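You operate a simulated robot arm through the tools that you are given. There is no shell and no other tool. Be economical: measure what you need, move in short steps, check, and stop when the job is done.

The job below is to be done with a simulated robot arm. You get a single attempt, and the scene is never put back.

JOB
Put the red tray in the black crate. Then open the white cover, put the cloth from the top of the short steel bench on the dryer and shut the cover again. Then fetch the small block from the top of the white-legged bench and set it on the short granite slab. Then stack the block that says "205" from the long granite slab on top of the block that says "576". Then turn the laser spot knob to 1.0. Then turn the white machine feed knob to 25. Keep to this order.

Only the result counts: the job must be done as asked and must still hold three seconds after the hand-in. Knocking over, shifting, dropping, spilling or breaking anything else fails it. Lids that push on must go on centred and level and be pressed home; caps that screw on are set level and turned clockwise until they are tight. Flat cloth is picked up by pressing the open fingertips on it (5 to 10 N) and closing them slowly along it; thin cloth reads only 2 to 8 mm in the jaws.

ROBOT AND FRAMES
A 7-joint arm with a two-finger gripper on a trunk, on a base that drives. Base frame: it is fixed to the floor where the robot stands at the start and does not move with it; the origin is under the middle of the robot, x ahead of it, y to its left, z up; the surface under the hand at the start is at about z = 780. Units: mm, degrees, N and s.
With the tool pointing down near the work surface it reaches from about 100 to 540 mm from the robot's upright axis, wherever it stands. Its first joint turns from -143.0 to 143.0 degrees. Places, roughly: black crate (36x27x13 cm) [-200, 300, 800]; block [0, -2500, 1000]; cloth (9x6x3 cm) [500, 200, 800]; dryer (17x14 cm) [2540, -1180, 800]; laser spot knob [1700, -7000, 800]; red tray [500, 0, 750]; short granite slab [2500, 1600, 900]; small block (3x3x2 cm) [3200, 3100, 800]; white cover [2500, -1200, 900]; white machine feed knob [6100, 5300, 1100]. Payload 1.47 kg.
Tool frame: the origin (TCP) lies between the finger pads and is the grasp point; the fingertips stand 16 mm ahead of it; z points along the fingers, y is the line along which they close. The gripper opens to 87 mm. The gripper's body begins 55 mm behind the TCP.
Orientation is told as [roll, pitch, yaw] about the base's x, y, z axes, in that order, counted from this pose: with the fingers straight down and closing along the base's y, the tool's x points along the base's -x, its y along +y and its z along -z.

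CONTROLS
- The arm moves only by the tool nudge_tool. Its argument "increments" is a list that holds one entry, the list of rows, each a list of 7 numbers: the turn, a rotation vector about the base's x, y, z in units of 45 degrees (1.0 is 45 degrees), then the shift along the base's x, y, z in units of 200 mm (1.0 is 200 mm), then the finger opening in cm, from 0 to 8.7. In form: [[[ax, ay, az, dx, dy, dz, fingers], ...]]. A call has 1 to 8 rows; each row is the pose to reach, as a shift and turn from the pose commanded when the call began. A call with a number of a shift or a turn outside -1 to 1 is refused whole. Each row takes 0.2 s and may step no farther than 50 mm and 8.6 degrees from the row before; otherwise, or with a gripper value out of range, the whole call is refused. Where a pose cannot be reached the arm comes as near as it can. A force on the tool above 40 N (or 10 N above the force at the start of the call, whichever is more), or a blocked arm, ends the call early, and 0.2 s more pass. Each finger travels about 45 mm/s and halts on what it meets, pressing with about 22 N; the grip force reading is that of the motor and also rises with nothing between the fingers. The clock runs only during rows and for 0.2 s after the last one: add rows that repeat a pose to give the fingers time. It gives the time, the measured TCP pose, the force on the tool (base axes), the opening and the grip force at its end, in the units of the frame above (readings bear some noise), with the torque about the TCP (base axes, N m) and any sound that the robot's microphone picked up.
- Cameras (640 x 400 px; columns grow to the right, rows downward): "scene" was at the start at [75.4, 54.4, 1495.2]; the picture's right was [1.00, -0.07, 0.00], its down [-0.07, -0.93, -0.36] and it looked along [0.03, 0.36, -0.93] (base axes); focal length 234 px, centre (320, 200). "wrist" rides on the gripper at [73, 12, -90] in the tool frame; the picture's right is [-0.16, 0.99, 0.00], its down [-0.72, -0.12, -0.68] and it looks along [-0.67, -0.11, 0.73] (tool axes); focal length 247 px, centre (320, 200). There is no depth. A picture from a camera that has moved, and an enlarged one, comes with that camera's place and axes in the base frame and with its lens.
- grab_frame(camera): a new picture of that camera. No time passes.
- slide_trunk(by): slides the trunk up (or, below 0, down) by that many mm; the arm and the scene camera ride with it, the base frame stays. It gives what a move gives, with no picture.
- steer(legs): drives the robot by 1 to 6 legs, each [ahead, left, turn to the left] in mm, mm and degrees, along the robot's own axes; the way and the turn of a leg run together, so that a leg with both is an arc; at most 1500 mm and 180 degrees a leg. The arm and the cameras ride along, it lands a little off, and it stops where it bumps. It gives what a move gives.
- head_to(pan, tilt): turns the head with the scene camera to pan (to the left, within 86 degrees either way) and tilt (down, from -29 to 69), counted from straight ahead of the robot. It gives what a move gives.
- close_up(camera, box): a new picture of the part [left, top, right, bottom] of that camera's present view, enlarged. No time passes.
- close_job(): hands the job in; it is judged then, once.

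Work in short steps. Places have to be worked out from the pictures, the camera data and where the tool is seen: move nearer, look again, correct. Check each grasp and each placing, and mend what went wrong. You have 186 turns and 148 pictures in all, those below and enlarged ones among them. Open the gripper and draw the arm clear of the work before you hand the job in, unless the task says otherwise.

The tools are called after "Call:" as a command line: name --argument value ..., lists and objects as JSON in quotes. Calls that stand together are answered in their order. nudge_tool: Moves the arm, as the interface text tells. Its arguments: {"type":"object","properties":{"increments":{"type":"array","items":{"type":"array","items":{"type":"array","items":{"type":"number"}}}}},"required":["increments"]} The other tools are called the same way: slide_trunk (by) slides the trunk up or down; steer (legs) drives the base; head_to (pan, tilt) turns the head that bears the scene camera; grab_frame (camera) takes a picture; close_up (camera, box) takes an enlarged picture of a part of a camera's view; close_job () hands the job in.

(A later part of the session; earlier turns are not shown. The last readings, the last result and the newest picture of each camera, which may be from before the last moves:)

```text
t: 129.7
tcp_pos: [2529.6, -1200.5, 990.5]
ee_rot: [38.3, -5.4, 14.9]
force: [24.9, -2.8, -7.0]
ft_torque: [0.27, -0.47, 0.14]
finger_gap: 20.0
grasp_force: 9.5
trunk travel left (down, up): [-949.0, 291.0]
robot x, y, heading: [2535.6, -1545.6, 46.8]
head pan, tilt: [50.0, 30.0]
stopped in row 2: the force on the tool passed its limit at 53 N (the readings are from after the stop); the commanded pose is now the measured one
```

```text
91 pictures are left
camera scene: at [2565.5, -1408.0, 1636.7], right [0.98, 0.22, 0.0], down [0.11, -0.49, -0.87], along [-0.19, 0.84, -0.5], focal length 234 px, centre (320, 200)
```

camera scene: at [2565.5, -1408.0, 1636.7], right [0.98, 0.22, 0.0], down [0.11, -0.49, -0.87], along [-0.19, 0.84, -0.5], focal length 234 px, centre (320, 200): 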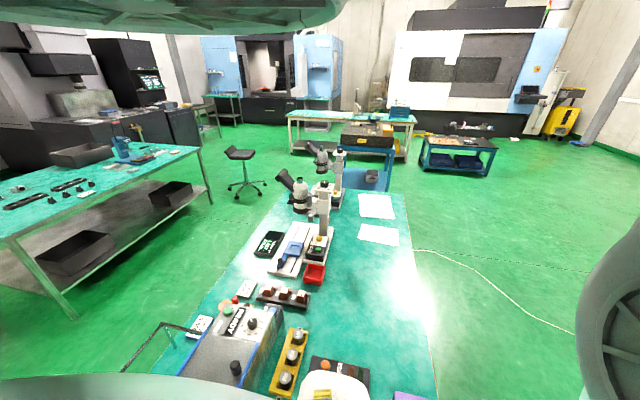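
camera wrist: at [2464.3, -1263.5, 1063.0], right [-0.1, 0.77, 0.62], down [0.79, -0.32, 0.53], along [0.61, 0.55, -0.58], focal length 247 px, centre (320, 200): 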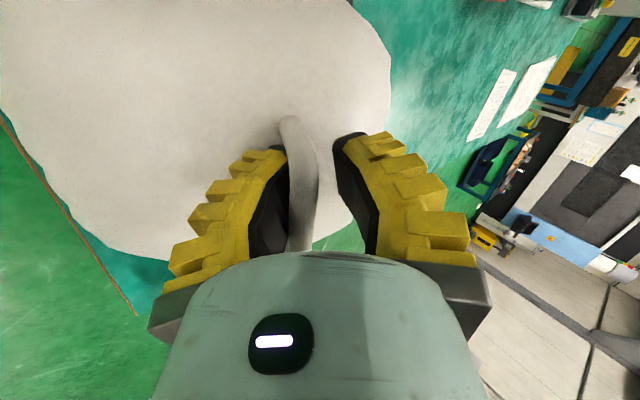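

The bar is still hooked between the fingers. I pull the lid by driving the base 40 mm in -y, with a small trunk rise.

Call:
steer --legs '[[-29, -27, 0]]'

Call:
head_to --pan 60 --tilt 62

Call:
grab_frame --camera "wrist"

Call:
grab_frame --camera "scene"

```text
t: 130.6
tcp_pos: [2521.1, -1238.8, 992.2]
ee_rot: [38.8, -4.3, 14.8]
force: [-1.4, 0.3, 4.6]
ft_torque: [-0.1, 0.31, 0.24]
finger_gap: 11.0
grasp_force: 17.5
trunk travel left (down, up): [-949.0, 291.0]
robot x, y, heading: [2533.8, -1587.7, 46.6]
head pan, tilt: [50.0, 30.0]
```

```text
t: 131.5
tcp_pos: [2520.0, -1237.5, 992.9]
ee_rot: [39.0, -4.4, 14.9]
force: [-0.9, -0.3, 5.3]
ft_torque: [-0.15, 0.43, 0.23]
finger_gap: 6.0
grasp_force: 29.7
trunk travel left (down, up): [-949.0, 291.0]
robot x, y, heading: [2531.4, -1583.5, 46.8]
head pan, tilt: [60.0, 62.0]
```

```text
90 pictures are left
camera wrist: at [2456.1, -1301.6, 1065.9], right [-0.09, 0.77, 0.63], down [0.8, -0.32, 0.51], along [0.6, 0.55, -0.58], focal length 247 px, centre (320, 200)
```

wrist: 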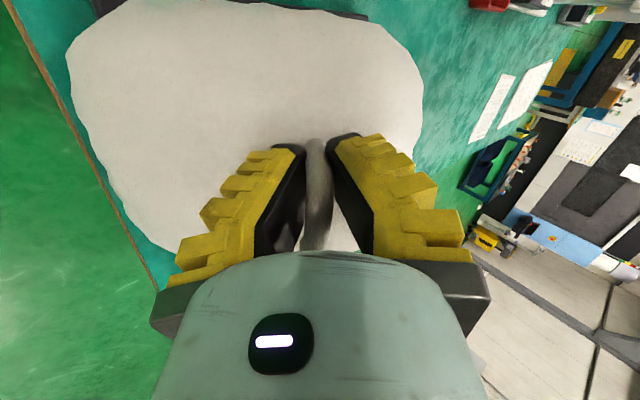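

```text
89 pictures are left
camera scene: at [2564.6, -1474.1, 1592.3], right [0.96, 0.29, 0.0], down [0.25, -0.84, -0.47], along [-0.14, 0.45, -0.88], focal length 234 px, centre (320, 200)
```

scene: 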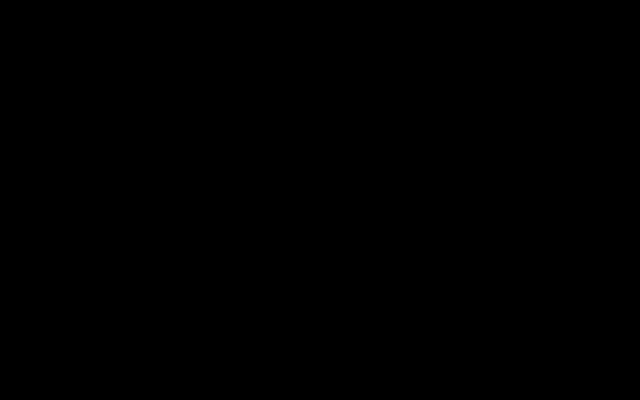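

That worked with low forces. Another 40 mm in -y by the base.

Call:
steer --legs '[[-29, -27, 0]]'

Call:
grab_frame --camera "wrist"

```text
t: 132.9
tcp_pos: [2519.7, -1271.7, 995.9]
ee_rot: [40.0, -4.2, 14.8]
force: [2.7, 0.6, 10.2]
ft_torque: [0.13, 0.29, 0.2]
finger_gap: 6.0
grasp_force: 30.2
trunk travel left (down, up): [-949.0, 291.0]
robot x, y, heading: [2534.0, -1628.8, 46.6]
head pan, tilt: [60.0, 62.0]
stopped in leg 1: the force on the tool passed its limit at 41 N (the readings are from after the stop); the commanded pose is now the measured one
```

```text
88 pictures are left
camera wrist: at [2455.0, -1337.7, 1068.5], right [-0.09, 0.76, 0.64], down [0.8, -0.33, 0.5], along [0.59, 0.56, -0.58], focal length 247 px, centre (320, 200)
```

wrist: 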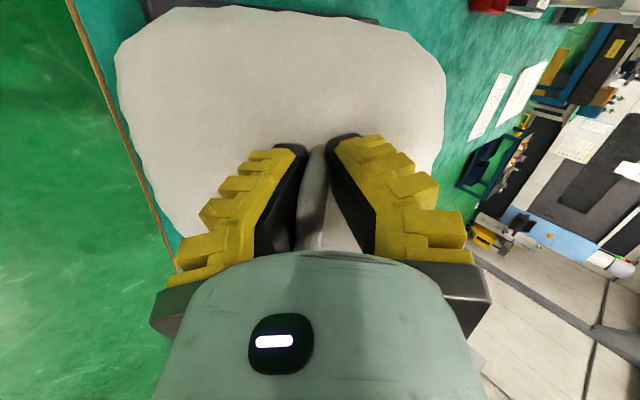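

Lid is ~38° open and near balance. I loosen the grip so the bar can turn between the fingers and keep pushing with the base.

Call:
nudge_tool --increments '[[[0, 0, 0, 0, 0, 0.01, 1], [0, 0, 0, 0, 0, 0.02, 1.5], [0, 0, 0, 0, 0, 0.02, 1.5]]]'

Call:
steer --legs '[[-29, -27, 0]]'

Call:
grab_frame --camera "wrist"

```text
t: 133.7
tcp_pos: [2520.5, -1268.1, 1001.2]
ee_rot: [40.2, -4.4, 14.5]
force: [0.4, -1.0, -1.3]
ft_torque: [0.01, 0.02, 0.02]
finger_gap: 22.5
grasp_force: 5.4
trunk travel left (down, up): [-949.0, 291.0]
robot x, y, heading: [2535.1, -1625.4, 46.8]
head pan, tilt: [60.0, 62.0]
```

```text
t: 134.6
tcp_pos: [2519.0, -1308.0, 1002.4]
ee_rot: [40.3, -4.4, 14.8]
force: [0.3, -0.9, -0.1]
ft_torque: [0.01, -0.01, 0.0]
finger_gap: 22.1
grasp_force: 5.3
trunk travel left (down, up): [-949.0, 291.0]
robot x, y, heading: [2533.2, -1665.1, 46.8]
head pan, tilt: [60.0, 62.0]
```

```text
87 pictures are left
camera wrist: at [2455.4, -1374.2, 1073.0], right [-0.09, 0.76, 0.65], down [0.8, -0.33, 0.5], along [0.59, 0.56, -0.58], focal length 247 px, centre (320, 200)
```

wrist: 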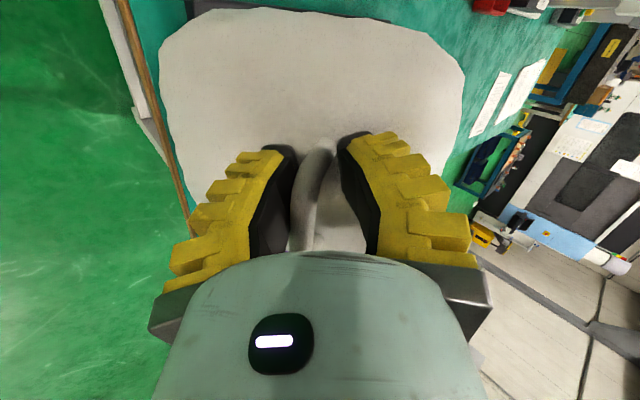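

The lid follows freely. I continue: 40 mm in -y and 16 mm down.

Call:
steer --legs '[[-29, -27, 0]]'

Call:
slide_trunk --by -14

Call:
grab_frame --camera "wrist"

```text
t: 135.4
tcp_pos: [2519.7, -1348.9, 1000.8]
ee_rot: [40.3, -4.6, 14.8]
force: [1.1, -0.3, -0.3]
ft_torque: [-0.02, -0.02, 0.04]
finger_gap: 22.0
grasp_force: 5.4
trunk travel left (down, up): [-949.0, 291.0]
robot x, y, heading: [2532.1, -1707.4, 46.5]
head pan, tilt: [60.0, 62.0]
```

```text
t: 136.1
tcp_pos: [2519.9, -1346.3, 987.5]
ee_rot: [40.4, -4.6, 14.9]
force: [0.8, -2.7, 4.0]
ft_torque: [0.15, 0.0, -0.03]
finger_gap: 22.0
grasp_force: 5.7
trunk travel left (down, up): [-935.0, 305.0]
robot x, y, heading: [2531.6, -1705.7, 46.8]
head pan, tilt: [60.0, 62.0]
```

```text
86 pictures are left
camera wrist: at [2455.0, -1413.5, 1059.0], right [-0.09, 0.75, 0.65], down [0.8, -0.34, 0.5], along [0.59, 0.56, -0.57], focal length 247 px, centre (320, 200)
```

wrist: 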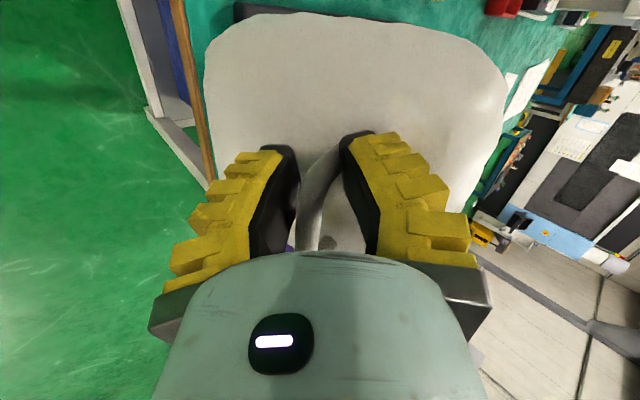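

Lid about 60° open. One more 45 mm pull.

Call:
steer --legs '[[-33, -31, 0]]'

Call:
grab_frame --camera "wrist"

```text
t: 136.9
tcp_pos: [2518.4, -1393.9, 987.3]
ee_rot: [40.3, -4.6, 14.9]
force: [-0.1, -1.3, 0.4]
ft_torque: [-0.02, -0.01, -0.05]
finger_gap: 22.6
grasp_force: 5.5
trunk travel left (down, up): [-935.0, 305.0]
robot x, y, heading: [2529.7, -1748.5, 46.8]
head pan, tilt: [60.0, 62.0]
```

```text
85 pictures are left
camera wrist: at [2454.4, -1458.8, 1058.8], right [-0.09, 0.75, 0.65], down [0.8, -0.33, 0.5], along [0.59, 0.56, -0.57], focal length 247 px, centre (320, 200)
```

wrist: 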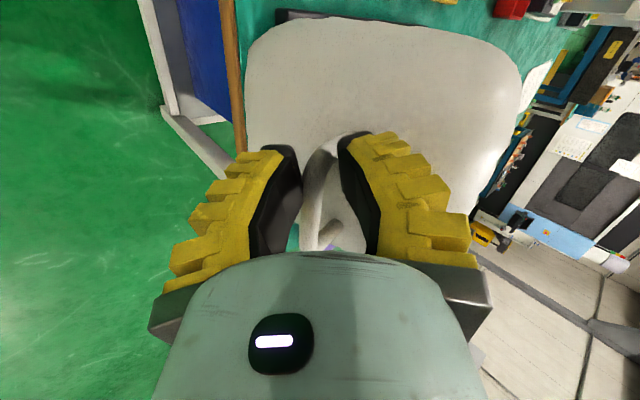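

The lid keeps following (~70°). Another 35 mm with slight lowering.

Call:
steer --legs '[[-26, -24, 0]]'

Call:
slide_trunk --by -14

Call:
grab_frame --camera "wrist"

```text
t: 137.8
tcp_pos: [2519.0, -1427.2, 987.3]
ee_rot: [40.2, -4.7, 14.9]
force: [0.9, -4.0, 3.8]
ft_torque: [0.18, 0.0, -0.09]
finger_gap: 20.9
grasp_force: 4.7
trunk travel left (down, up): [-935.0, 305.0]
robot x, y, heading: [2533.0, -1783.6, 47.0]
head pan, tilt: [60.0, 62.0]
```

```text
t: 138.2
tcp_pos: [2518.6, -1427.1, 983.9]
ee_rot: [40.7, -4.7, 15.1]
force: [4.1, -13.0, 18.5]
ft_torque: [0.67, -0.08, -0.17]
finger_gap: 20.8
grasp_force: 6.5
trunk travel left (down, up): [-930.0, 310.0]
robot x, y, heading: [2534.2, -1786.9, 46.6]
head pan, tilt: [60.0, 62.0]
stopped: the force on the tool passed its limit at 49 N (the readings are from after the stop); the commanded pose is now the measured one
```

```text
84 pictures are left
camera wrist: at [2454.6, -1494.0, 1054.2], right [-0.09, 0.75, 0.65], down [0.8, -0.33, 0.5], along [0.59, 0.57, -0.57], focal length 247 px, centre (320, 200)
```

wrist: 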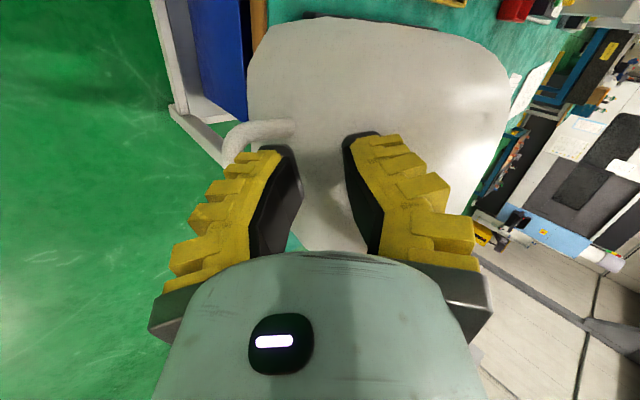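

The lid has swung past the fingers. I withdraw the tool along its own axis (back and up) and look.

Call:
nudge_tool --increments '[[[0, 0, 0, 0, -0.06, 0.08, 1.5], [0, 0, 0, 0, -0.13, 0.16, 1.5], [0, 0, 0, 0, -0.2, 0.25, 1.5], [0, 0, 0, 0, -0.26, 0.34, 1.5], [0, 0, 0, 0, -0.32, 0.42, 1.5]]]'

Call:
grab_frame --camera "wrist"

```text
t: 139.4
tcp_pos: [2520.4, -1493.2, 1052.2]
ee_rot: [38.3, -4.9, 16.5]
force: [0.9, -0.1, 0.5]
ft_torque: [0.01, -0.01, 0.02]
finger_gap: 21.6
grasp_force: 4.8
out of reach, approached as far as the arm can: row 4, 5
trunk travel left (down, up): [-930.0, 310.0]
robot x, y, heading: [2531.0, -1787.2, 46.5]
head pan, tilt: [60.0, 62.0]
```

```text
83 pictures are left
camera wrist: at [2457.1, -1558.8, 1124.6], right [-0.12, 0.77, 0.62], down [0.8, -0.3, 0.52], along [0.59, 0.56, -0.58], focal length 247 px, centre (320, 200)
```

wrist: 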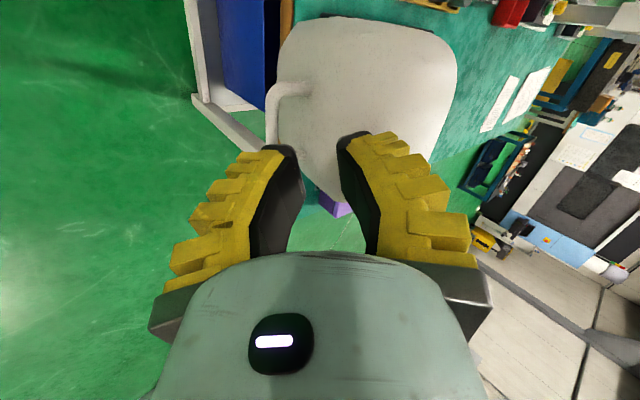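

The lid stands open on its own. I drive back clear and then level the tool while extending.

Call:
steer --legs '[[-220, -205, 0]]'

Call:
nudge_tool --increments '[[[-0.14, -0.02, 0, 0, 0.08, 0, 3], [-0.28, -0.045, 0, 0, 0.17, 0, 3], [-0.42, -0.067, 0, 0, 0.25, 0, 3], [-0.56, -0.09, 0, 0, 0.33, 0, 3], [-0.7, -0.11, 0, 0, 0.42, 0, 3], [-0.842, -0.133, 0, 0, 0.5, 0, 3], [-0.842, -0.133, 0, 0, 0.6, 0, 3]]]'

Call:
grab_frame --camera "wrist"

```text
t: 141.4
tcp_pos: [2514.5, -1789.2, 1053.7]
ee_rot: [39.0, -4.6, 16.5]
force: [0.0, -0.2, 0.6]
ft_torque: [-0.05, 0.02, 0.0]
finger_gap: 21.9
grasp_force: 5.3
trunk travel left (down, up): [-930.0, 310.0]
robot x, y, heading: [2528.0, -2081.6, 46.8]
head pan, tilt: [60.0, 62.0]
```

```text
t: 143.1
tcp_pos: [2514.7, -1668.4, 1053.2]
ee_rot: [0.8, 1.2, 17.8]
force: [0.3, -0.3, -0.3]
ft_torque: [0.02, 0.04, -0.01]
finger_gap: 36.3
grasp_force: 4.3
trunk travel left (down, up): [-930.0, 310.0]
robot x, y, heading: [2526.8, -2088.9, 46.8]
head pan, tilt: [60.0, 62.0]
```

```text
82 pictures are left
camera wrist: at [2443.6, -1679.5, 1145.9], right [-0.15, 0.99, 0.01], down [0.74, 0.11, 0.66], along [0.66, 0.11, -0.75], focal length 247 px, centre (320, 200)
```

wrist: 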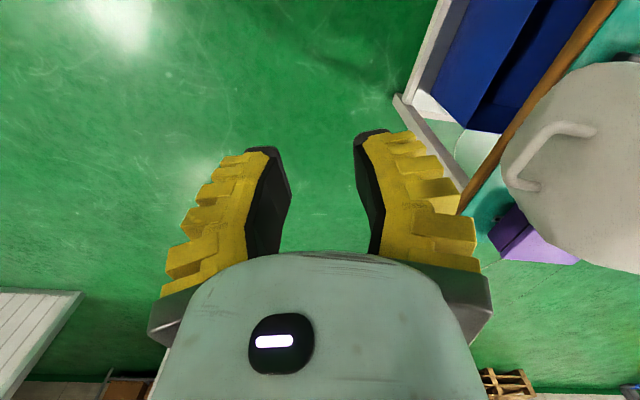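

The lid stays open. Now to the cloth: I drive round to stand outside the first bench at about (900, 156), facing -x.

Call:
steer --legs '[[0, 0, 133], [1227, -489, 0], [0, -878, 0], [0, -878, 0], [400, 0, 0]]'

Call:
grab_frame --camera "wrist"

```text
t: 165.7
tcp_pos: [639.3, -130.7, 1052.2]
ee_rot: [1.0, 1.0, 150.7]
force: [-1.0, 0.6, 1.1]
ft_torque: [0.02, 0.0, -0.02]
finger_gap: 35.7
grasp_force: 4.2
trunk travel left (down, up): [-930.0, 310.0]
robot x, y, heading: [933.3, 166.5, 179.4]
head pan, tilt: [60.0, 62.0]
```

```text
81 pictures are left
camera wrist: at [696.1, -172.5, 1146.0], right [-0.62, -0.78, 0.01], down [-0.58, 0.47, 0.67], along [-0.53, 0.41, -0.75], focal length 247 px, centre (320, 200)
```

wrist: 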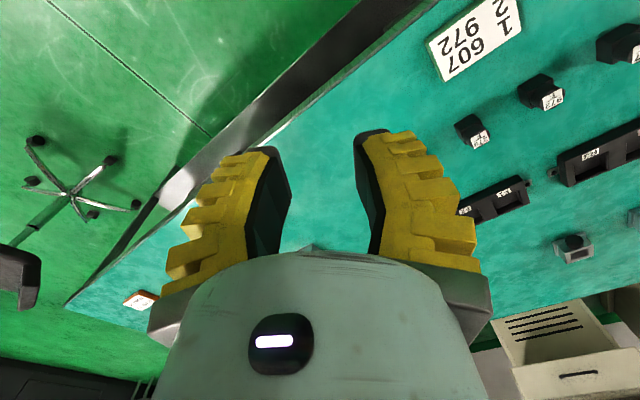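

I turn the base 45° right to bring the tool over the cloth and look from there.

Call:
steer --legs '[[0, 0, -46]]'

Call:
grab_frame --camera "wrist"

```text
t: 168.1
tcp_pos: [519.8, 160.6, 1053.4]
ee_rot: [1.0, 0.9, 106.3]
force: [0.1, 0.2, 0.6]
ft_torque: [0.01, -0.01, 0.0]
finger_gap: 36.0
grasp_force: 4.4
trunk travel left (down, up): [-930.0, 310.0]
robot x, y, heading: [936.5, 163.3, 135.2]
head pan, tilt: [60.0, 62.0]
```

```text
80 pictures are left
camera wrist: at [528.5, 90.9, 1146.0], right [-0.99, -0.12, 0.01], down [-0.08, 0.74, 0.67], along [-0.09, 0.66, -0.75], focal length 247 px, centre (320, 200)
```

wrist: 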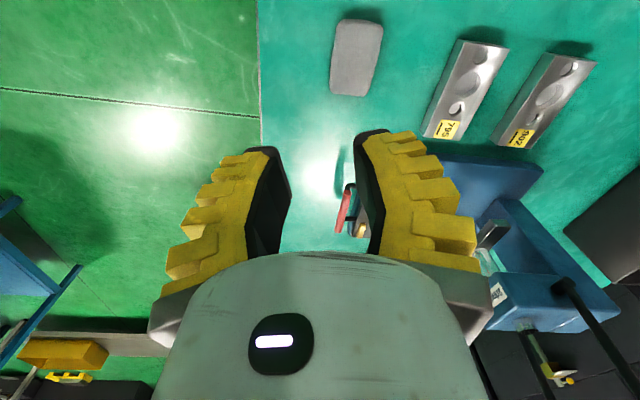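

The cloth pad is centred near (473, 153), about 85 x 56 mm, long along y. I move over it with yaw 90 and open, then lower by trunk.

Call:
nudge_tool --increments '[[[0, 0, -0.12, -0.08, -0.01, 0, 5], [-0.01, -0.01, -0.24, -0.16, -0.03, 0, 7], [-0.022, -0.02, -0.36, -0.235, -0.04, 0, 8.5], [-0.022, -0.02, -0.36, -0.235, -0.04, 0, 8.5]]]'

Call:
slide_trunk --by -150

Call:
grab_frame --camera "wrist"

```text
t: 169.1
tcp_pos: [472.3, 153.0, 1054.0]
ee_rot: [0.2, 2.0, 90.0]
force: [-0.2, -0.1, -0.2]
ft_torque: [-0.02, 0.0, -0.01]
finger_gap: 85.7
grasp_force: 0.0
trunk travel left (down, up): [-930.0, 310.0]
robot x, y, heading: [936.1, 164.2, 135.0]
head pan, tilt: [60.0, 62.0]
```

```text
t: 170.9
tcp_pos: [473.8, 153.0, 903.4]
ee_rot: [0.2, 2.1, 89.9]
force: [0.0, 0.1, 0.2]
ft_torque: [0.02, -0.02, 0.01]
finger_gap: 85.3
grasp_force: 0.0
trunk travel left (down, up): [-780.0, 460.0]
robot x, y, heading: [938.8, 161.9, 134.9]
head pan, tilt: [60.0, 62.0]
```

```text
79 pictures are left
camera wrist: at [460.7, 85.0, 997.9], right [-0.99, 0.16, 0.0], down [0.12, 0.75, 0.65], along [0.1, 0.64, -0.76], focal length 247 px, centre (320, 200)
```

wrist: 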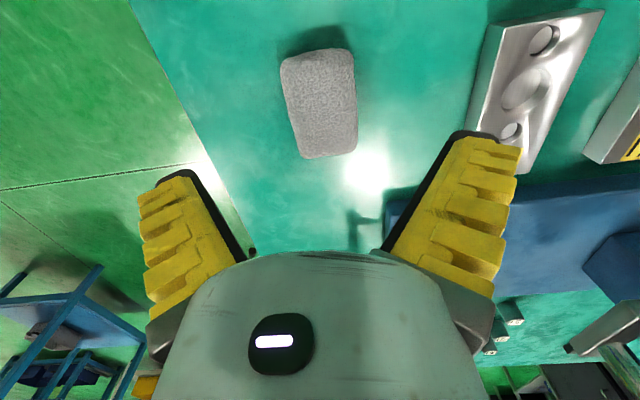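

The cloth pad is centred between the fingers. I level the tool and lower to z≈800, then close gently.

Call:
nudge_tool --increments '[[[0.047, 0, 0, -0.01, 0, 0, 8.5], [0.047, 0, 0, -0.01, 0, 0, 8.5]]]'

Call:
slide_trunk --by -103

Call:
nudge_tool --increments '[[[0, 0, 0, 0, 0, 0, 7], [0, 0, 0, 0, 0, 0, 6], [0, 0, 0, 0, 0, 0, 5], [0, 0, 0, 0, 0, 0, 4.3], [0, 0, 0, 0, 0, 0, 4.3]]]'

Call:
grab_frame --camera "wrist"

```text
t: 171.5
tcp_pos: [469.9, 154.6, 903.4]
ee_rot: [0.2, 0.0, 90.0]
force: [0.5, -0.3, -0.1]
ft_torque: [0.02, -0.02, -0.07]
finger_gap: 85.8
grasp_force: 0.5
trunk travel left (down, up): [-780.0, 460.0]
robot x, y, heading: [936.4, 165.2, 135.1]
head pan, tilt: [60.0, 62.0]
```

```text
t: 172.8
tcp_pos: [470.2, 152.9, 800.5]
ee_rot: [0.2, 0.0, 90.0]
force: [-0.4, -1.1, 0.4]
ft_torque: [-0.02, -0.02, 0.0]
finger_gap: 85.2
grasp_force: 0.0
trunk travel left (down, up): [-677.0, 563.0]
robot x, y, heading: [934.5, 160.8, 135.4]
head pan, tilt: [60.0, 62.0]
```

```text
t: 174.1
tcp_pos: [470.8, 153.6, 801.7]
ee_rot: [0.2, 0.1, 90.0]
force: [0.1, 1.1, 1.4]
ft_torque: [0.0, 0.01, -0.01]
finger_gap: 56.4
grasp_force: 22.5
trunk travel left (down, up): [-677.0, 563.0]
robot x, y, heading: [935.3, 162.9, 135.1]
head pan, tilt: [60.0, 62.0]
```

```text
78 pictures are left
camera wrist: at [458.7, 81.6, 892.1], right [-0.99, 0.16, 0.0], down [0.12, 0.72, 0.68], along [0.1, 0.67, -0.73], focal length 247 px, centre (320, 200)
```

wrist: 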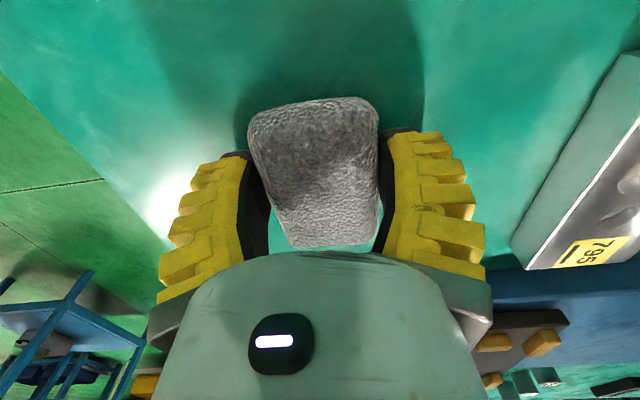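

The pad is held firmly (56 mm). I lift with the trunk and carry it round the end of the dryer bench to its far (+x) side.

Call:
slide_trunk --by 400

Call:
steer --legs '[[-1150, 353, 0], [-990, 424, 0], [-785, -785, 0], [318, -318, 0]]'

Call:
grab_frame --camera "wrist"

```text
t: 177.9
tcp_pos: [470.3, 153.5, 1201.2]
ee_rot: [0.2, 0.0, 90.0]
force: [0.4, -0.2, 0.1]
ft_torque: [-0.01, -0.03, 0.03]
finger_gap: 56.6
grasp_force: 21.6
trunk travel left (down, up): [-1077.0, 163.0]
robot x, y, heading: [933.3, 162.5, 135.2]
head pan, tilt: [60.0, 62.0]
```

```text
t: 196.7
tcp_pos: [2554.9, -1471.2, 1201.2]
ee_rot: [0.2, 0.0, 88.1]
force: [0.3, -0.1, -0.6]
ft_torque: [-0.01, -0.02, 0.02]
finger_gap: 56.4
grasp_force: 22.3
trunk travel left (down, up): [-1077.0, 163.0]
robot x, y, heading: [3020.4, -1473.7, 133.4]
head pan, tilt: [60.0, 62.0]
```

```text
77 pictures are left
camera wrist: at [2539.1, -1541.8, 1292.1], right [-0.98, 0.19, 0.0], down [0.14, 0.72, 0.68], along [0.13, 0.67, -0.73], focal length 247 px, centre (320, 200)
```

wrist: 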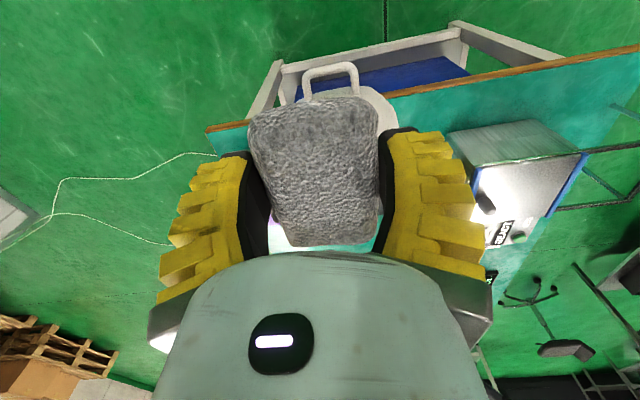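

Next I move 170 mm in +y and look past the pad at the open dryer.

Call:
steer --legs '[[130, -109, 0]]'

Call:
grab_frame --camera "wrist"

```text
t: 198.2
tcp_pos: [2543.1, -1303.4, 1201.1]
ee_rot: [0.2, 0.1, 88.1]
force: [0.2, 0.8, 0.3]
ft_torque: [-0.02, -0.03, 0.05]
finger_gap: 56.4
grasp_force: 21.8
trunk travel left (down, up): [-1077.0, 163.0]
robot x, y, heading: [3005.9, -1310.1, 133.1]
head pan, tilt: [60.0, 62.0]
```

```text
76 pictures are left
camera wrist: at [2528.1, -1375.3, 1292.1], right [-0.98, 0.19, 0.0], down [0.14, 0.72, 0.68], along [0.13, 0.67, -0.73], focal length 247 px, centre (320, 200)
```

wrist: 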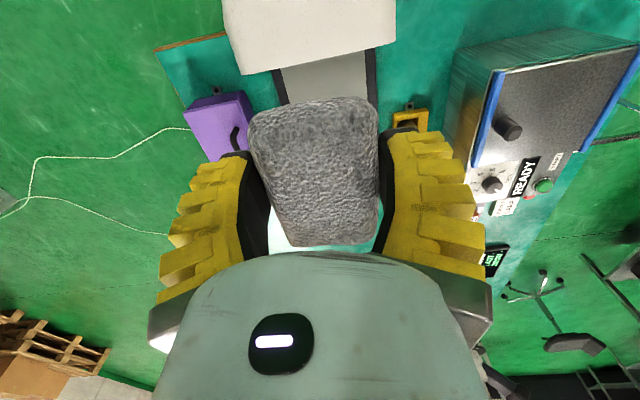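

The plate spans about x 2461–2638 (centre 2550). I go 138 mm further in +y to centre at about (2550, -1165) and lower partway.

Call:
steer --legs '[[96, -99, 0]]'

Call:
slide_trunk --by -200

Call:
grab_frame --camera "wrist"

```text
t: 199.5
tcp_pos: [2550.2, -1166.7, 1201.8]
ee_rot: [0.2, 0.1, 88.2]
force: [0.2, -0.1, -0.6]
ft_torque: [-0.01, 0.0, -0.01]
finger_gap: 56.6
grasp_force: 22.1
trunk travel left (down, up): [-1077.0, 163.0]
robot x, y, heading: [3015.5, -1174.8, 133.3]
head pan, tilt: [60.0, 62.0]
```

```text
t: 201.7
tcp_pos: [2548.7, -1166.3, 1000.4]
ee_rot: [0.2, 0.0, 88.1]
force: [0.3, 0.4, -1.6]
ft_torque: [0.0, 0.0, 0.01]
finger_gap: 56.3
grasp_force: 21.8
trunk travel left (down, up): [-877.0, 363.0]
robot x, y, heading: [3015.8, -1170.1, 132.9]
head pan, tilt: [60.0, 62.0]
```

```text
75 pictures are left
camera wrist: at [2535.1, -1237.3, 1092.3], right [-0.98, 0.19, 0.0], down [0.14, 0.72, 0.68], along [0.13, 0.67, -0.73], focal length 247 px, centre (320, 200)
```

wrist: 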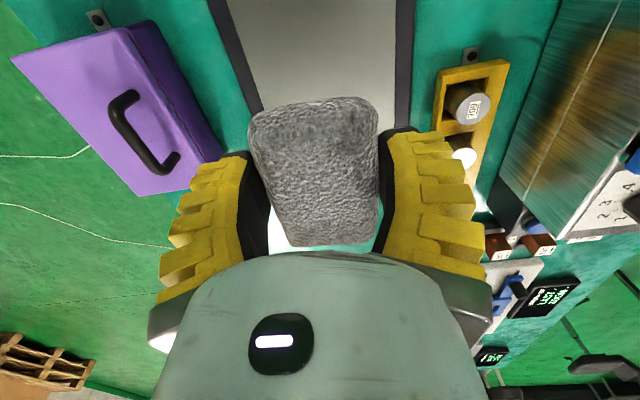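

Well aligned over the plate. I lower the rest in stages.

Call:
slide_trunk --by -150

Call:
slide_trunk --by -15

Call:
grab_frame --camera "wrist"

```text
t: 203.4
tcp_pos: [2550.5, -1166.8, 849.7]
ee_rot: [0.2, 0.1, 88.1]
force: [-0.4, 0.1, -0.8]
ft_torque: [-0.03, 0.01, 0.0]
finger_gap: 56.3
grasp_force: 22.2
trunk travel left (down, up): [-727.0, 513.0]
robot x, y, heading: [3012.7, -1173.4, 133.3]
head pan, tilt: [60.0, 62.0]
```

```text
t: 204.1
tcp_pos: [2549.3, -1166.3, 834.8]
ee_rot: [0.2, 0.1, 88.1]
force: [1.4, 0.4, -0.8]
ft_torque: [-0.01, 0.0, 0.01]
finger_gap: 56.4
grasp_force: 22.7
trunk travel left (down, up): [-712.0, 528.0]
robot x, y, heading: [3016.2, -1168.5, 133.1]
head pan, tilt: [60.0, 62.0]
```

```text
74 pictures are left
camera wrist: at [2535.0, -1237.2, 927.2], right [-0.98, 0.19, 0.0], down [0.14, 0.72, 0.68], along [0.13, 0.67, -0.73], focal length 247 px, centre (320, 200)
```

wrist: 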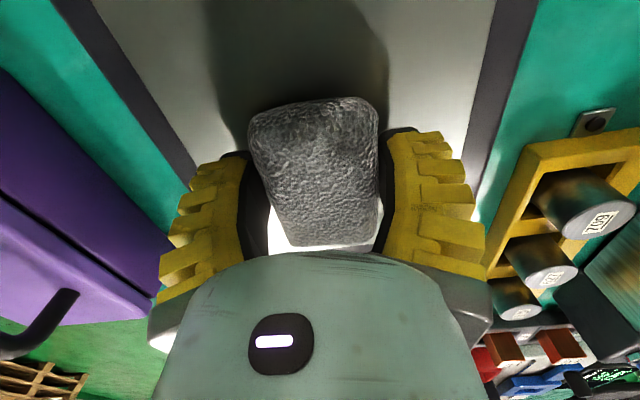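

Still free. I lower in small steps watching the force.

Call:
slide_trunk --by -8

Call:
slide_trunk --by -6

```text
t: 204.6
tcp_pos: [2550.5, -1166.6, 828.2]
ee_rot: [0.2, 0.1, 88.2]
force: [0.4, 0.0, -0.4]
ft_torque: [-0.04, 0.01, 0.02]
finger_gap: 56.4
grasp_force: 21.8
trunk travel left (down, up): [-704.0, 536.0]
robot x, y, heading: [3014.9, -1168.8, 133.0]
head pan, tilt: [60.0, 62.0]
```

```text
t: 205.2
tcp_pos: [2548.8, -1165.2, 822.3]
ee_rot: [0.3, 0.1, 88.1]
force: [2.8, -0.3, 17.5]
ft_torque: [-0.07, -0.03, -0.01]
finger_gap: 58.0
grasp_force: 22.0
trunk travel left (down, up): [-698.0, 542.0]
robot x, y, heading: [3013.7, -1169.7, 133.4]
head pan, tilt: [60.0, 62.0]
```

Contact (17 N). I release, rise, and check the placing.

Call:
nudge_tool --increments '[[[0, 0, 0, 0, 0, 0.01, 6], [0, 0, 0, 0, 0, 0.01, 7], [0, 0, 0, 0, 0, 0.01, 8], [0, 0, 0, 0, 0, 0.01, 8]]]'

Call:
slide_trunk --by 380

Call:
grab_frame --camera "wrist"

```text
t: 206.2
tcp_pos: [2549.5, -1166.2, 824.4]
ee_rot: [0.3, 0.1, 88.0]
force: [0.1, 0.0, 0.7]
ft_torque: [0.01, -0.02, 0.01]
finger_gap: 81.8
grasp_force: 0.7
trunk travel left (down, up): [-698.0, 542.0]
robot x, y, heading: [3016.1, -1172.7, 133.3]
head pan, tilt: [60.0, 62.0]
```

```text
t: 209.8
tcp_pos: [2550.4, -1165.2, 1204.3]
ee_rot: [0.3, 0.1, 88.1]
force: [0.3, -0.8, -0.6]
ft_torque: [0.0, -0.01, -0.01]
finger_gap: 81.5
grasp_force: 1.0
trunk travel left (down, up): [-1078.0, 162.0]
robot x, y, heading: [3018.2, -1172.9, 132.9]
head pan, tilt: [60.0, 62.0]
```

```text
73 pictures are left
camera wrist: at [2535.2, -1237.1, 1295.4], right [-0.98, 0.19, 0.0], down [0.14, 0.72, 0.68], along [0.13, 0.67, -0.73], focal length 247 px, centre (320, 200)
```

wrist: 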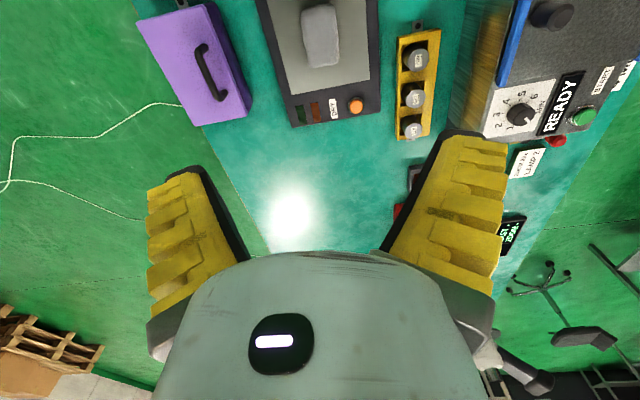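

The pad lies on the plate. To close, I'll straddle the handle bar with open fingers (closing along y, yaw 180) and lead the lid back; first turn the tool and drive -y above the open handle.

Call:
nudge_tool --increments '[[[0, 0, 0.17, 0, 0, 0, 4], [0, 0, 0.34, 0, 0, 0, 4], [0, 0, 0.51, 0, 0, 0, 4], [0, 0, 0.68, 0, 0, 0, 4], [0, 0, 0.84, 0, 0, 0, 4], [0, 0, 1, 0, 0, 0, 4]]]'

Call:
nudge_tool --increments '[[[0, 0, 0.17, 0, 0, 0, 4], [0, 0, 0.34, 0, 0, 0, 4], [0, 0, 0.51, 0, 0, 0, 4], [0, 0, 0.68, 0, 0, 0, 4], [0, 0, 0.84, 0, 0, 0, 4], [0, 0, 1, 0, 0, 0, 4]]]'

Call:
steer --legs '[[-199, 185, 0]]'

Call:
grab_frame --camera "wrist"

```text
t: 211.2
tcp_pos: [2550.3, -1166.7, 1203.7]
ee_rot: [0.2, 0.0, 133.3]
force: [-0.2, 0.6, -0.2]
ft_torque: [-0.02, -0.02, 0.0]
finger_gap: 46.0
grasp_force: 4.2
trunk travel left (down, up): [-1078.0, 162.0]
robot x, y, heading: [3011.1, -1174.3, 133.1]
head pan, tilt: [60.0, 62.0]
```

```text
t: 212.6
tcp_pos: [2548.7, -1166.8, 1204.3]
ee_rot: [0.2, 0.0, 178.4]
force: [0.1, -0.5, 0.3]
ft_torque: [0.03, 0.0, -0.02]
finger_gap: 45.7
grasp_force: 4.1
trunk travel left (down, up): [-1078.0, 162.0]
robot x, y, heading: [3014.8, -1173.8, 132.9]
head pan, tilt: [60.0, 62.0]
```

```text
t: 214.6
tcp_pos: [2553.5, -1436.8, 1205.3]
ee_rot: [0.1, 0.0, 178.2]
force: [0.2, 0.4, 0.1]
ft_torque: [-0.02, -0.03, -0.02]
finger_gap: 45.6
grasp_force: 3.9
trunk travel left (down, up): [-1078.0, 162.0]
robot x, y, heading: [3017.0, -1445.3, 133.3]
head pan, tilt: [60.0, 62.0]
```

```text
72 pictures are left
camera wrist: at [2624.6, -1450.1, 1295.5], right [-0.19, -0.98, 0.0], down [-0.72, 0.14, 0.68], along [-0.67, 0.12, -0.73], focal length 247 px, centre (320, 200)
```

wrist: 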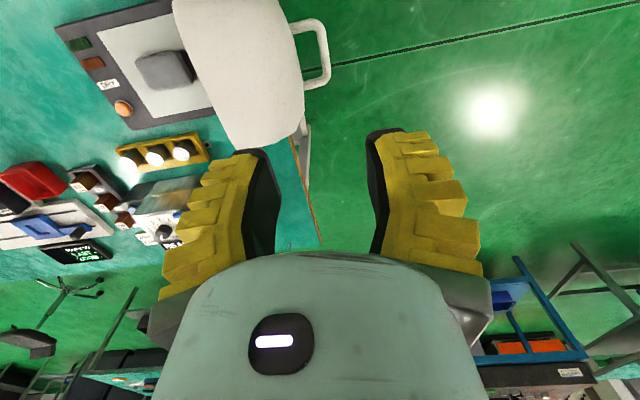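

The lid is upright; the bar is at y≈-1442, z≈880–910. I shift slightly and lower to z≈945 to check alignment.

Call:
nudge_tool --increments '[[[0, 0, 0, -0.06, -0.025, 0, 4], [0, 0, 0, -0.06, -0.025, 0, 4]]]'

Call:
slide_trunk --by -260

Call:
grab_frame --camera "wrist"

```text
t: 215.2
tcp_pos: [2540.2, -1442.1, 1205.2]
ee_rot: [0.2, 0.0, 178.2]
force: [-0.3, 0.1, 0.2]
ft_torque: [0.04, 0.01, 0.0]
finger_gap: 45.7
grasp_force: 3.9
trunk travel left (down, up): [-1078.0, 162.0]
robot x, y, heading: [3020.4, -1442.2, 133.6]
head pan, tilt: [60.0, 62.0]
```

```text
t: 217.2
tcp_pos: [2538.5, -1451.2, 989.8]
ee_rot: [1.2, -0.5, 178.5]
force: [1.3, -3.3, 8.3]
ft_torque: [0.38, 0.09, 0.03]
finger_gap: 42.8
grasp_force: 4.7
trunk travel left (down, up): [-860.0, 380.0]
robot x, y, heading: [3020.9, -1444.2, 133.2]
head pan, tilt: [60.0, 62.0]
stopped: the force on the tool passed its limit at 46 N (the readings are from after the stop); the commanded pose is now the measured one
```

```text
71 pictures are left
camera wrist: at [2610.9, -1460.6, 1081.7], right [-0.18, -0.98, 0.02], down [-0.72, 0.15, 0.68], along [-0.67, 0.11, -0.73], focal length 247 px, centre (320, 200)
```

wrist: 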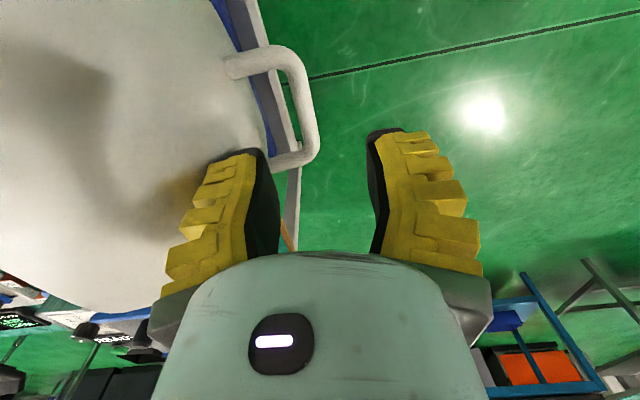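

The +y finger landed on the lid's front wall (now facing up, z≈974). I raise, narrow the opening to ~27 mm, centre on the bar line (y≈-1445), and look.

Call:
slide_trunk --by 20

Call:
nudge_tool --increments '[[[-0.02, 0.01, 0, 0.01, 0.01, 0, 3], [-0.02, 0.01, 0, 0.01, 0.03, 0, 2.2], [-0.02, 0.01, 0, 0.01, 0.03, 0, 2.2]]]'

Call:
grab_frame --camera "wrist"

```text
t: 217.8
tcp_pos: [2539.4, -1449.1, 1009.4]
ee_rot: [1.0, -0.3, 178.4]
force: [0.0, -0.4, 0.4]
ft_torque: [-0.04, 0.0, -0.02]
finger_gap: 45.9
grasp_force: 4.3
trunk travel left (down, up): [-880.0, 360.0]
robot x, y, heading: [3021.1, -1445.3, 133.5]
head pan, tilt: [60.0, 62.0]
```

```text
t: 218.6
tcp_pos: [2540.9, -1442.4, 1009.9]
ee_rot: [1.9, -0.7, 178.6]
force: [0.2, 0.4, -0.6]
ft_torque: [-0.02, -0.01, 0.04]
finger_gap: 28.1
grasp_force: 4.7
trunk travel left (down, up): [-880.0, 360.0]
robot x, y, heading: [3018.6, -1443.5, 133.4]
head pan, tilt: [60.0, 62.0]
```

```text
70 pictures are left
camera wrist: at [2614.4, -1451.8, 1101.0], right [-0.18, -0.98, 0.03], down [-0.71, 0.16, 0.68], along [-0.68, 0.1, -0.73], focal length 247 px, centre (320, 200)
```

wrist: 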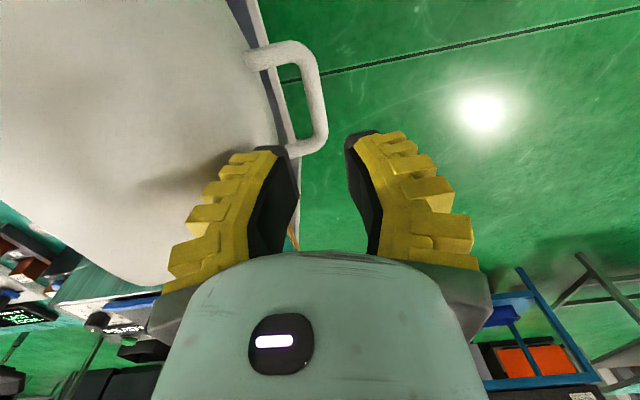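

Bar and hole line up: the +y finger will enter between bar and lid face. I level the tool and lower 84 mm.

Call:
nudge_tool --increments '[[[0.042, -0.016, 0, 0, -0.005, 0, 2.2], [0.042, -0.016, 0, 0, -0.005, 0, 2.2]]]'

Call:
slide_trunk --by -84

Call:
grab_frame --camera "wrist"

```text
t: 219.2
tcp_pos: [2541.3, -1444.3, 1009.6]
ee_rot: [0.0, 0.0, 178.5]
force: [0.0, 0.9, -0.1]
ft_torque: [0.02, -0.01, 0.0]
finger_gap: 28.5
grasp_force: 4.4
trunk travel left (down, up): [-880.0, 360.0]
robot x, y, heading: [3016.4, -1437.8, 133.5]
head pan, tilt: [60.0, 62.0]
```

```text
t: 220.4
tcp_pos: [2539.0, -1448.0, 927.2]
ee_rot: [0.4, -0.2, 178.5]
force: [-2.1, -16.2, 13.9]
ft_torque: [0.8, 0.2, 0.29]
finger_gap: 21.8
grasp_force: 2.4
trunk travel left (down, up): [-796.0, 444.0]
robot x, y, heading: [3017.5, -1445.3, 133.8]
head pan, tilt: [60.0, 62.0]
```

```text
69 pictures are left
camera wrist: at [2611.5, -1459.9, 1018.3], right [-0.18, -0.98, 0.01], down [-0.72, 0.14, 0.68], along [-0.67, 0.12, -0.73], focal length 247 px, centre (320, 200)
```

wrist: 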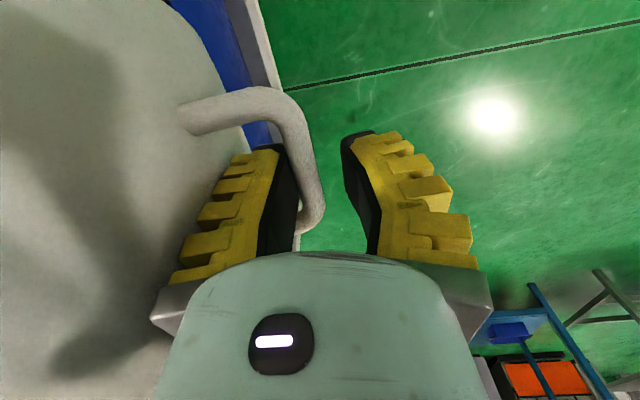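

The +y finger sits inside the handle. I lead the bar along its arc (towards +y and up) in small steps.

Call:
nudge_tool --increments '[[[0, 0, 0, 0, 0.033, 0.045, 2.2], [0, 0, 0, 0, 0.068, 0.089, 2.2], [0, 0, 0, 0, 0.105, 0.132, 2.2], [0, 0, 0, 0, 0.145, 0.172, 2.2], [0, 0, 0, 0, 0.187, 0.21, 2.2], [0, 0, 0, 0, 0.23, 0.245, 2.2], [0, 0, 0, 0, 0.275, 0.28, 2.2], [0, 0, 0, 0, 0.322, 0.311, 2.2]]]'

Call:
grab_frame --camera "wrist"

```text
t: 222.2
tcp_pos: [2541.7, -1379.3, 989.1]
ee_rot: [0.0, 0.0, 178.5]
force: [-1.7, -0.4, -0.9]
ft_torque: [-0.05, 0.01, 0.08]
finger_gap: 28.0
grasp_force: 4.5
trunk travel left (down, up): [-796.0, 444.0]
robot x, y, heading: [3018.8, -1441.4, 133.1]
head pan, tilt: [60.0, 62.0]
```

```text
68 pictures are left
camera wrist: at [2612.7, -1392.3, 1079.8], right [-0.18, -0.98, 0.0], down [-0.72, 0.13, 0.68], along [-0.67, 0.12, -0.73], focal length 247 px, centre (320, 200)
```

wrist: 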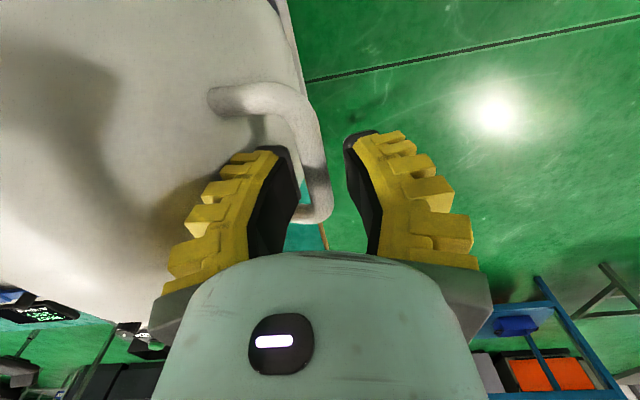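

The lid follows. Next arc section.

Call:
nudge_tool --increments '[[[0, 0, 0, 0, 0.049, 0.028, 2.2], [0, 0, 0, 0, 0.099, 0.054, 2.2], [0, 0, 0, 0, 0.15, 0.078, 2.2], [0, 0, 0, 0, 0.203, 0.099, 2.2], [0, 0, 0, 0, 0.256, 0.117, 2.2], [0, 0, 0, 0, 0.311, 0.132, 2.2], [0, 0, 0, 0, 0.366, 0.144, 2.2], [0, 0, 0, 0, 0.422, 0.153, 2.2]]]'

Call:
grab_frame --camera "wrist"

```text
t: 224.0
tcp_pos: [2539.8, -1295.0, 1020.0]
ee_rot: [0.0, 0.0, 178.5]
force: [-0.4, 0.3, 0.5]
ft_torque: [-0.01, 0.0, 0.02]
finger_gap: 28.6
grasp_force: 4.7
trunk travel left (down, up): [-796.0, 444.0]
robot x, y, heading: [3021.0, -1441.7, 133.4]
head pan, tilt: [60.0, 62.0]
```

```text
67 pictures are left
camera wrist: at [2611.9, -1307.0, 1110.4], right [-0.18, -0.98, 0.0], down [-0.72, 0.13, 0.68], along [-0.67, 0.12, -0.73], focal length 247 px, centre (320, 200)
```

wrist: 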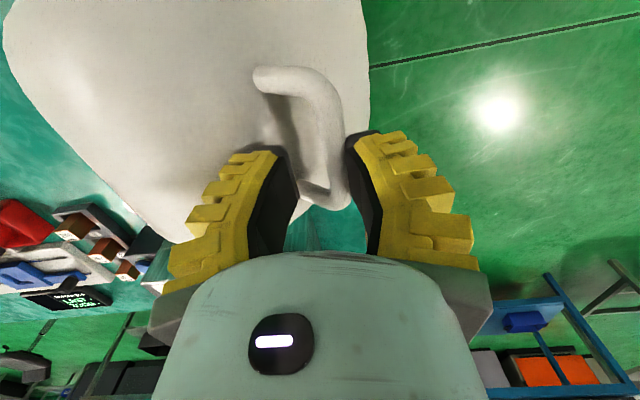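

Lid ~45° open and still straddled. Continue over the top, slightly lower so the front finger restrains it.

Call:
nudge_tool --increments '[[[0, 0, 0, 0, 0.05, -0.005, 2.2], [0, 0, 0, 0, 0.1, -0.015, 2.2], [0, 0, 0, 0, 0.15, -0.025, 2.2], [0, 0, 0, 0, 0.2, -0.04, 2.2], [0, 0, 0, 0, 0.25, -0.05, 2.2], [0, 0, 0, 0, 0.3, -0.06, 2.2], [0, 0, 0, 0, 0.35, -0.075, 2.2], [0, 0, 0, 0, 0.4, -0.09, 2.2]]]'

Call:
grab_frame --camera "wrist"

```text
t: 225.8
tcp_pos: [2541.8, -1214.0, 1000.2]
ee_rot: [0.0, 0.0, 178.5]
force: [1.0, -0.5, 0.2]
ft_torque: [0.02, 0.0, 0.01]
finger_gap: 28.5
grasp_force: 4.8
trunk travel left (down, up): [-796.0, 444.0]
robot x, y, heading: [3017.0, -1441.0, 133.4]
head pan, tilt: [60.0, 62.0]
```

```text
66 pictures are left
camera wrist: at [2613.5, -1227.6, 1092.2], right [-0.18, -0.98, 0.0], down [-0.72, 0.13, 0.68], along [-0.67, 0.12, -0.73], focal length 247 px, centre (320, 200)
```

wrist: 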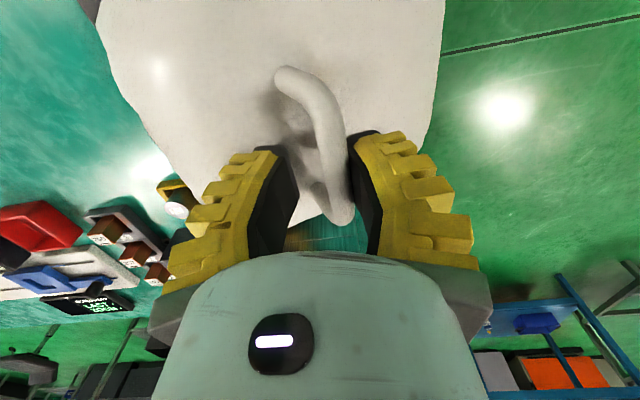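

Still straddled. Final part down to the closed position.

Call:
nudge_tool --increments '[[[0, 0, 0, 0, 0.05, -0.01, 2.2], [0, 0, 0, 0, 0.1, -0.025, 2.2], [0, 0, 0, 0, 0.15, -0.04, 2.2], [0, 0, 0, 0, 0.2, -0.06, 2.2], [0, 0, 0, 0, 0.25, -0.085, 2.2], [0, 0, 0, 0, 0.3, -0.11, 2.2], [0, 0, 0, 0, 0.35, -0.14, 2.2], [0, 0, 0, 0, 0.38, -0.17, 2.2]]]'

Call:
grab_frame --camera "wrist"

```text
t: 227.6
tcp_pos: [2540.4, -1137.9, 966.3]
ee_rot: [-0.1, 0.0, 178.5]
force: [-0.7, 0.4, -0.7]
ft_torque: [0.04, 0.02, -0.02]
finger_gap: 28.4
grasp_force: 4.4
trunk travel left (down, up): [-796.0, 444.0]
robot x, y, heading: [3021.3, -1444.5, 133.2]
head pan, tilt: [60.0, 62.0]
```

```text
65 pictures are left
camera wrist: at [2613.3, -1150.5, 1057.1], right [-0.18, -0.98, 0.0], down [-0.72, 0.14, 0.68], along [-0.67, 0.12, -0.73], focal length 247 px, centre (320, 200)
```

wrist: 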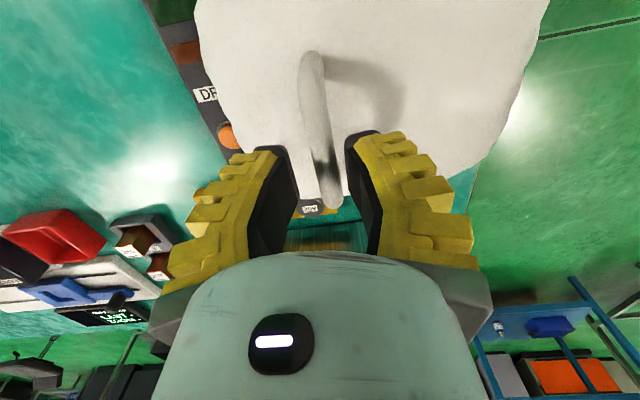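

The lid appears shut. I raise the trunk and verify from above.

Call:
slide_trunk --by 300

Call:
grab_frame --camera "wrist"

```text
t: 230.6
tcp_pos: [2542.2, -1139.1, 1264.7]
ee_rot: [-0.1, 0.0, 178.5]
force: [-0.4, -0.3, -0.7]
ft_torque: [0.01, -0.01, 0.04]
finger_gap: 28.3
grasp_force: 5.0
trunk travel left (down, up): [-1096.0, 144.0]
robot x, y, heading: [3017.7, -1440.7, 133.5]
head pan, tilt: [60.0, 62.0]
```

```text
64 pictures are left
camera wrist: at [2613.5, -1150.6, 1356.9], right [-0.18, -0.98, 0.0], down [-0.72, 0.13, 0.68], along [-0.67, 0.12, -0.73], focal length 247 px, centre (320, 200)
```

wrist: 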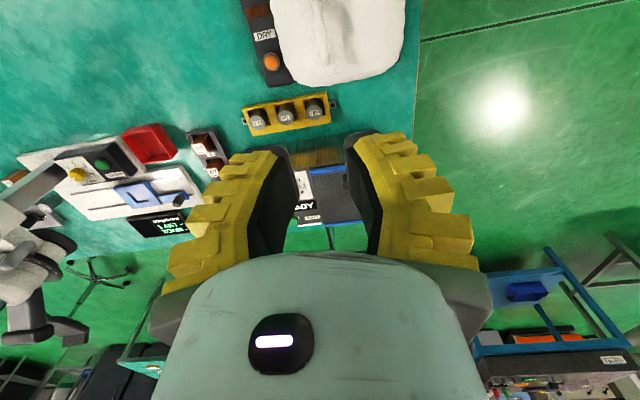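

The cover is shut with the pad inside. Next, the small block on the white-legged bench near (3200, 3100): I turn the arm to +y and drive there.

Call:
steer --legs '[[0, 0, -57.5], [1249, 267, 0], [1249, 267, 0], [1249, 267, 0]]'

Call:
grab_frame --camera "wrist"

```text
t: 251.4
tcp_pos: [3163.8, 2901.1, 1265.0]
ee_rot: [0.1, -0.1, 121.3]
force: [0.1, -1.0, 0.4]
ft_torque: [-0.02, -0.01, 0.01]
finger_gap: 28.4
grasp_force: 4.6
trunk travel left (down, up): [-1096.0, 144.0]
robot x, y, heading: [3164.2, 2338.1, 76.1]
head pan, tilt: [60.0, 62.0]
```

```text
63 pictures are left
camera wrist: at [3189.8, 2833.9, 1357.0], right [-0.93, -0.38, 0.0], down [-0.28, 0.68, 0.68], along [-0.26, 0.63, -0.73], focal length 247 px, centre (320, 200)
```

wrist: 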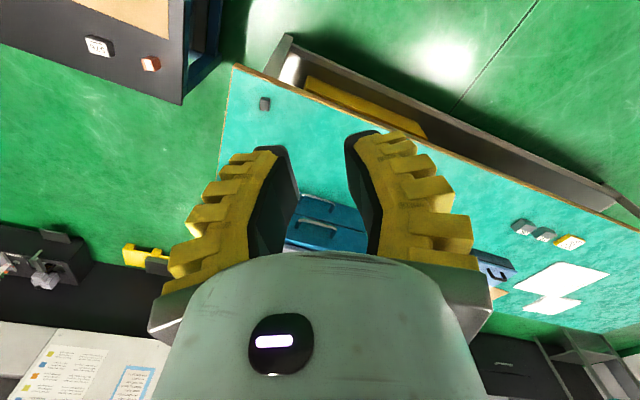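

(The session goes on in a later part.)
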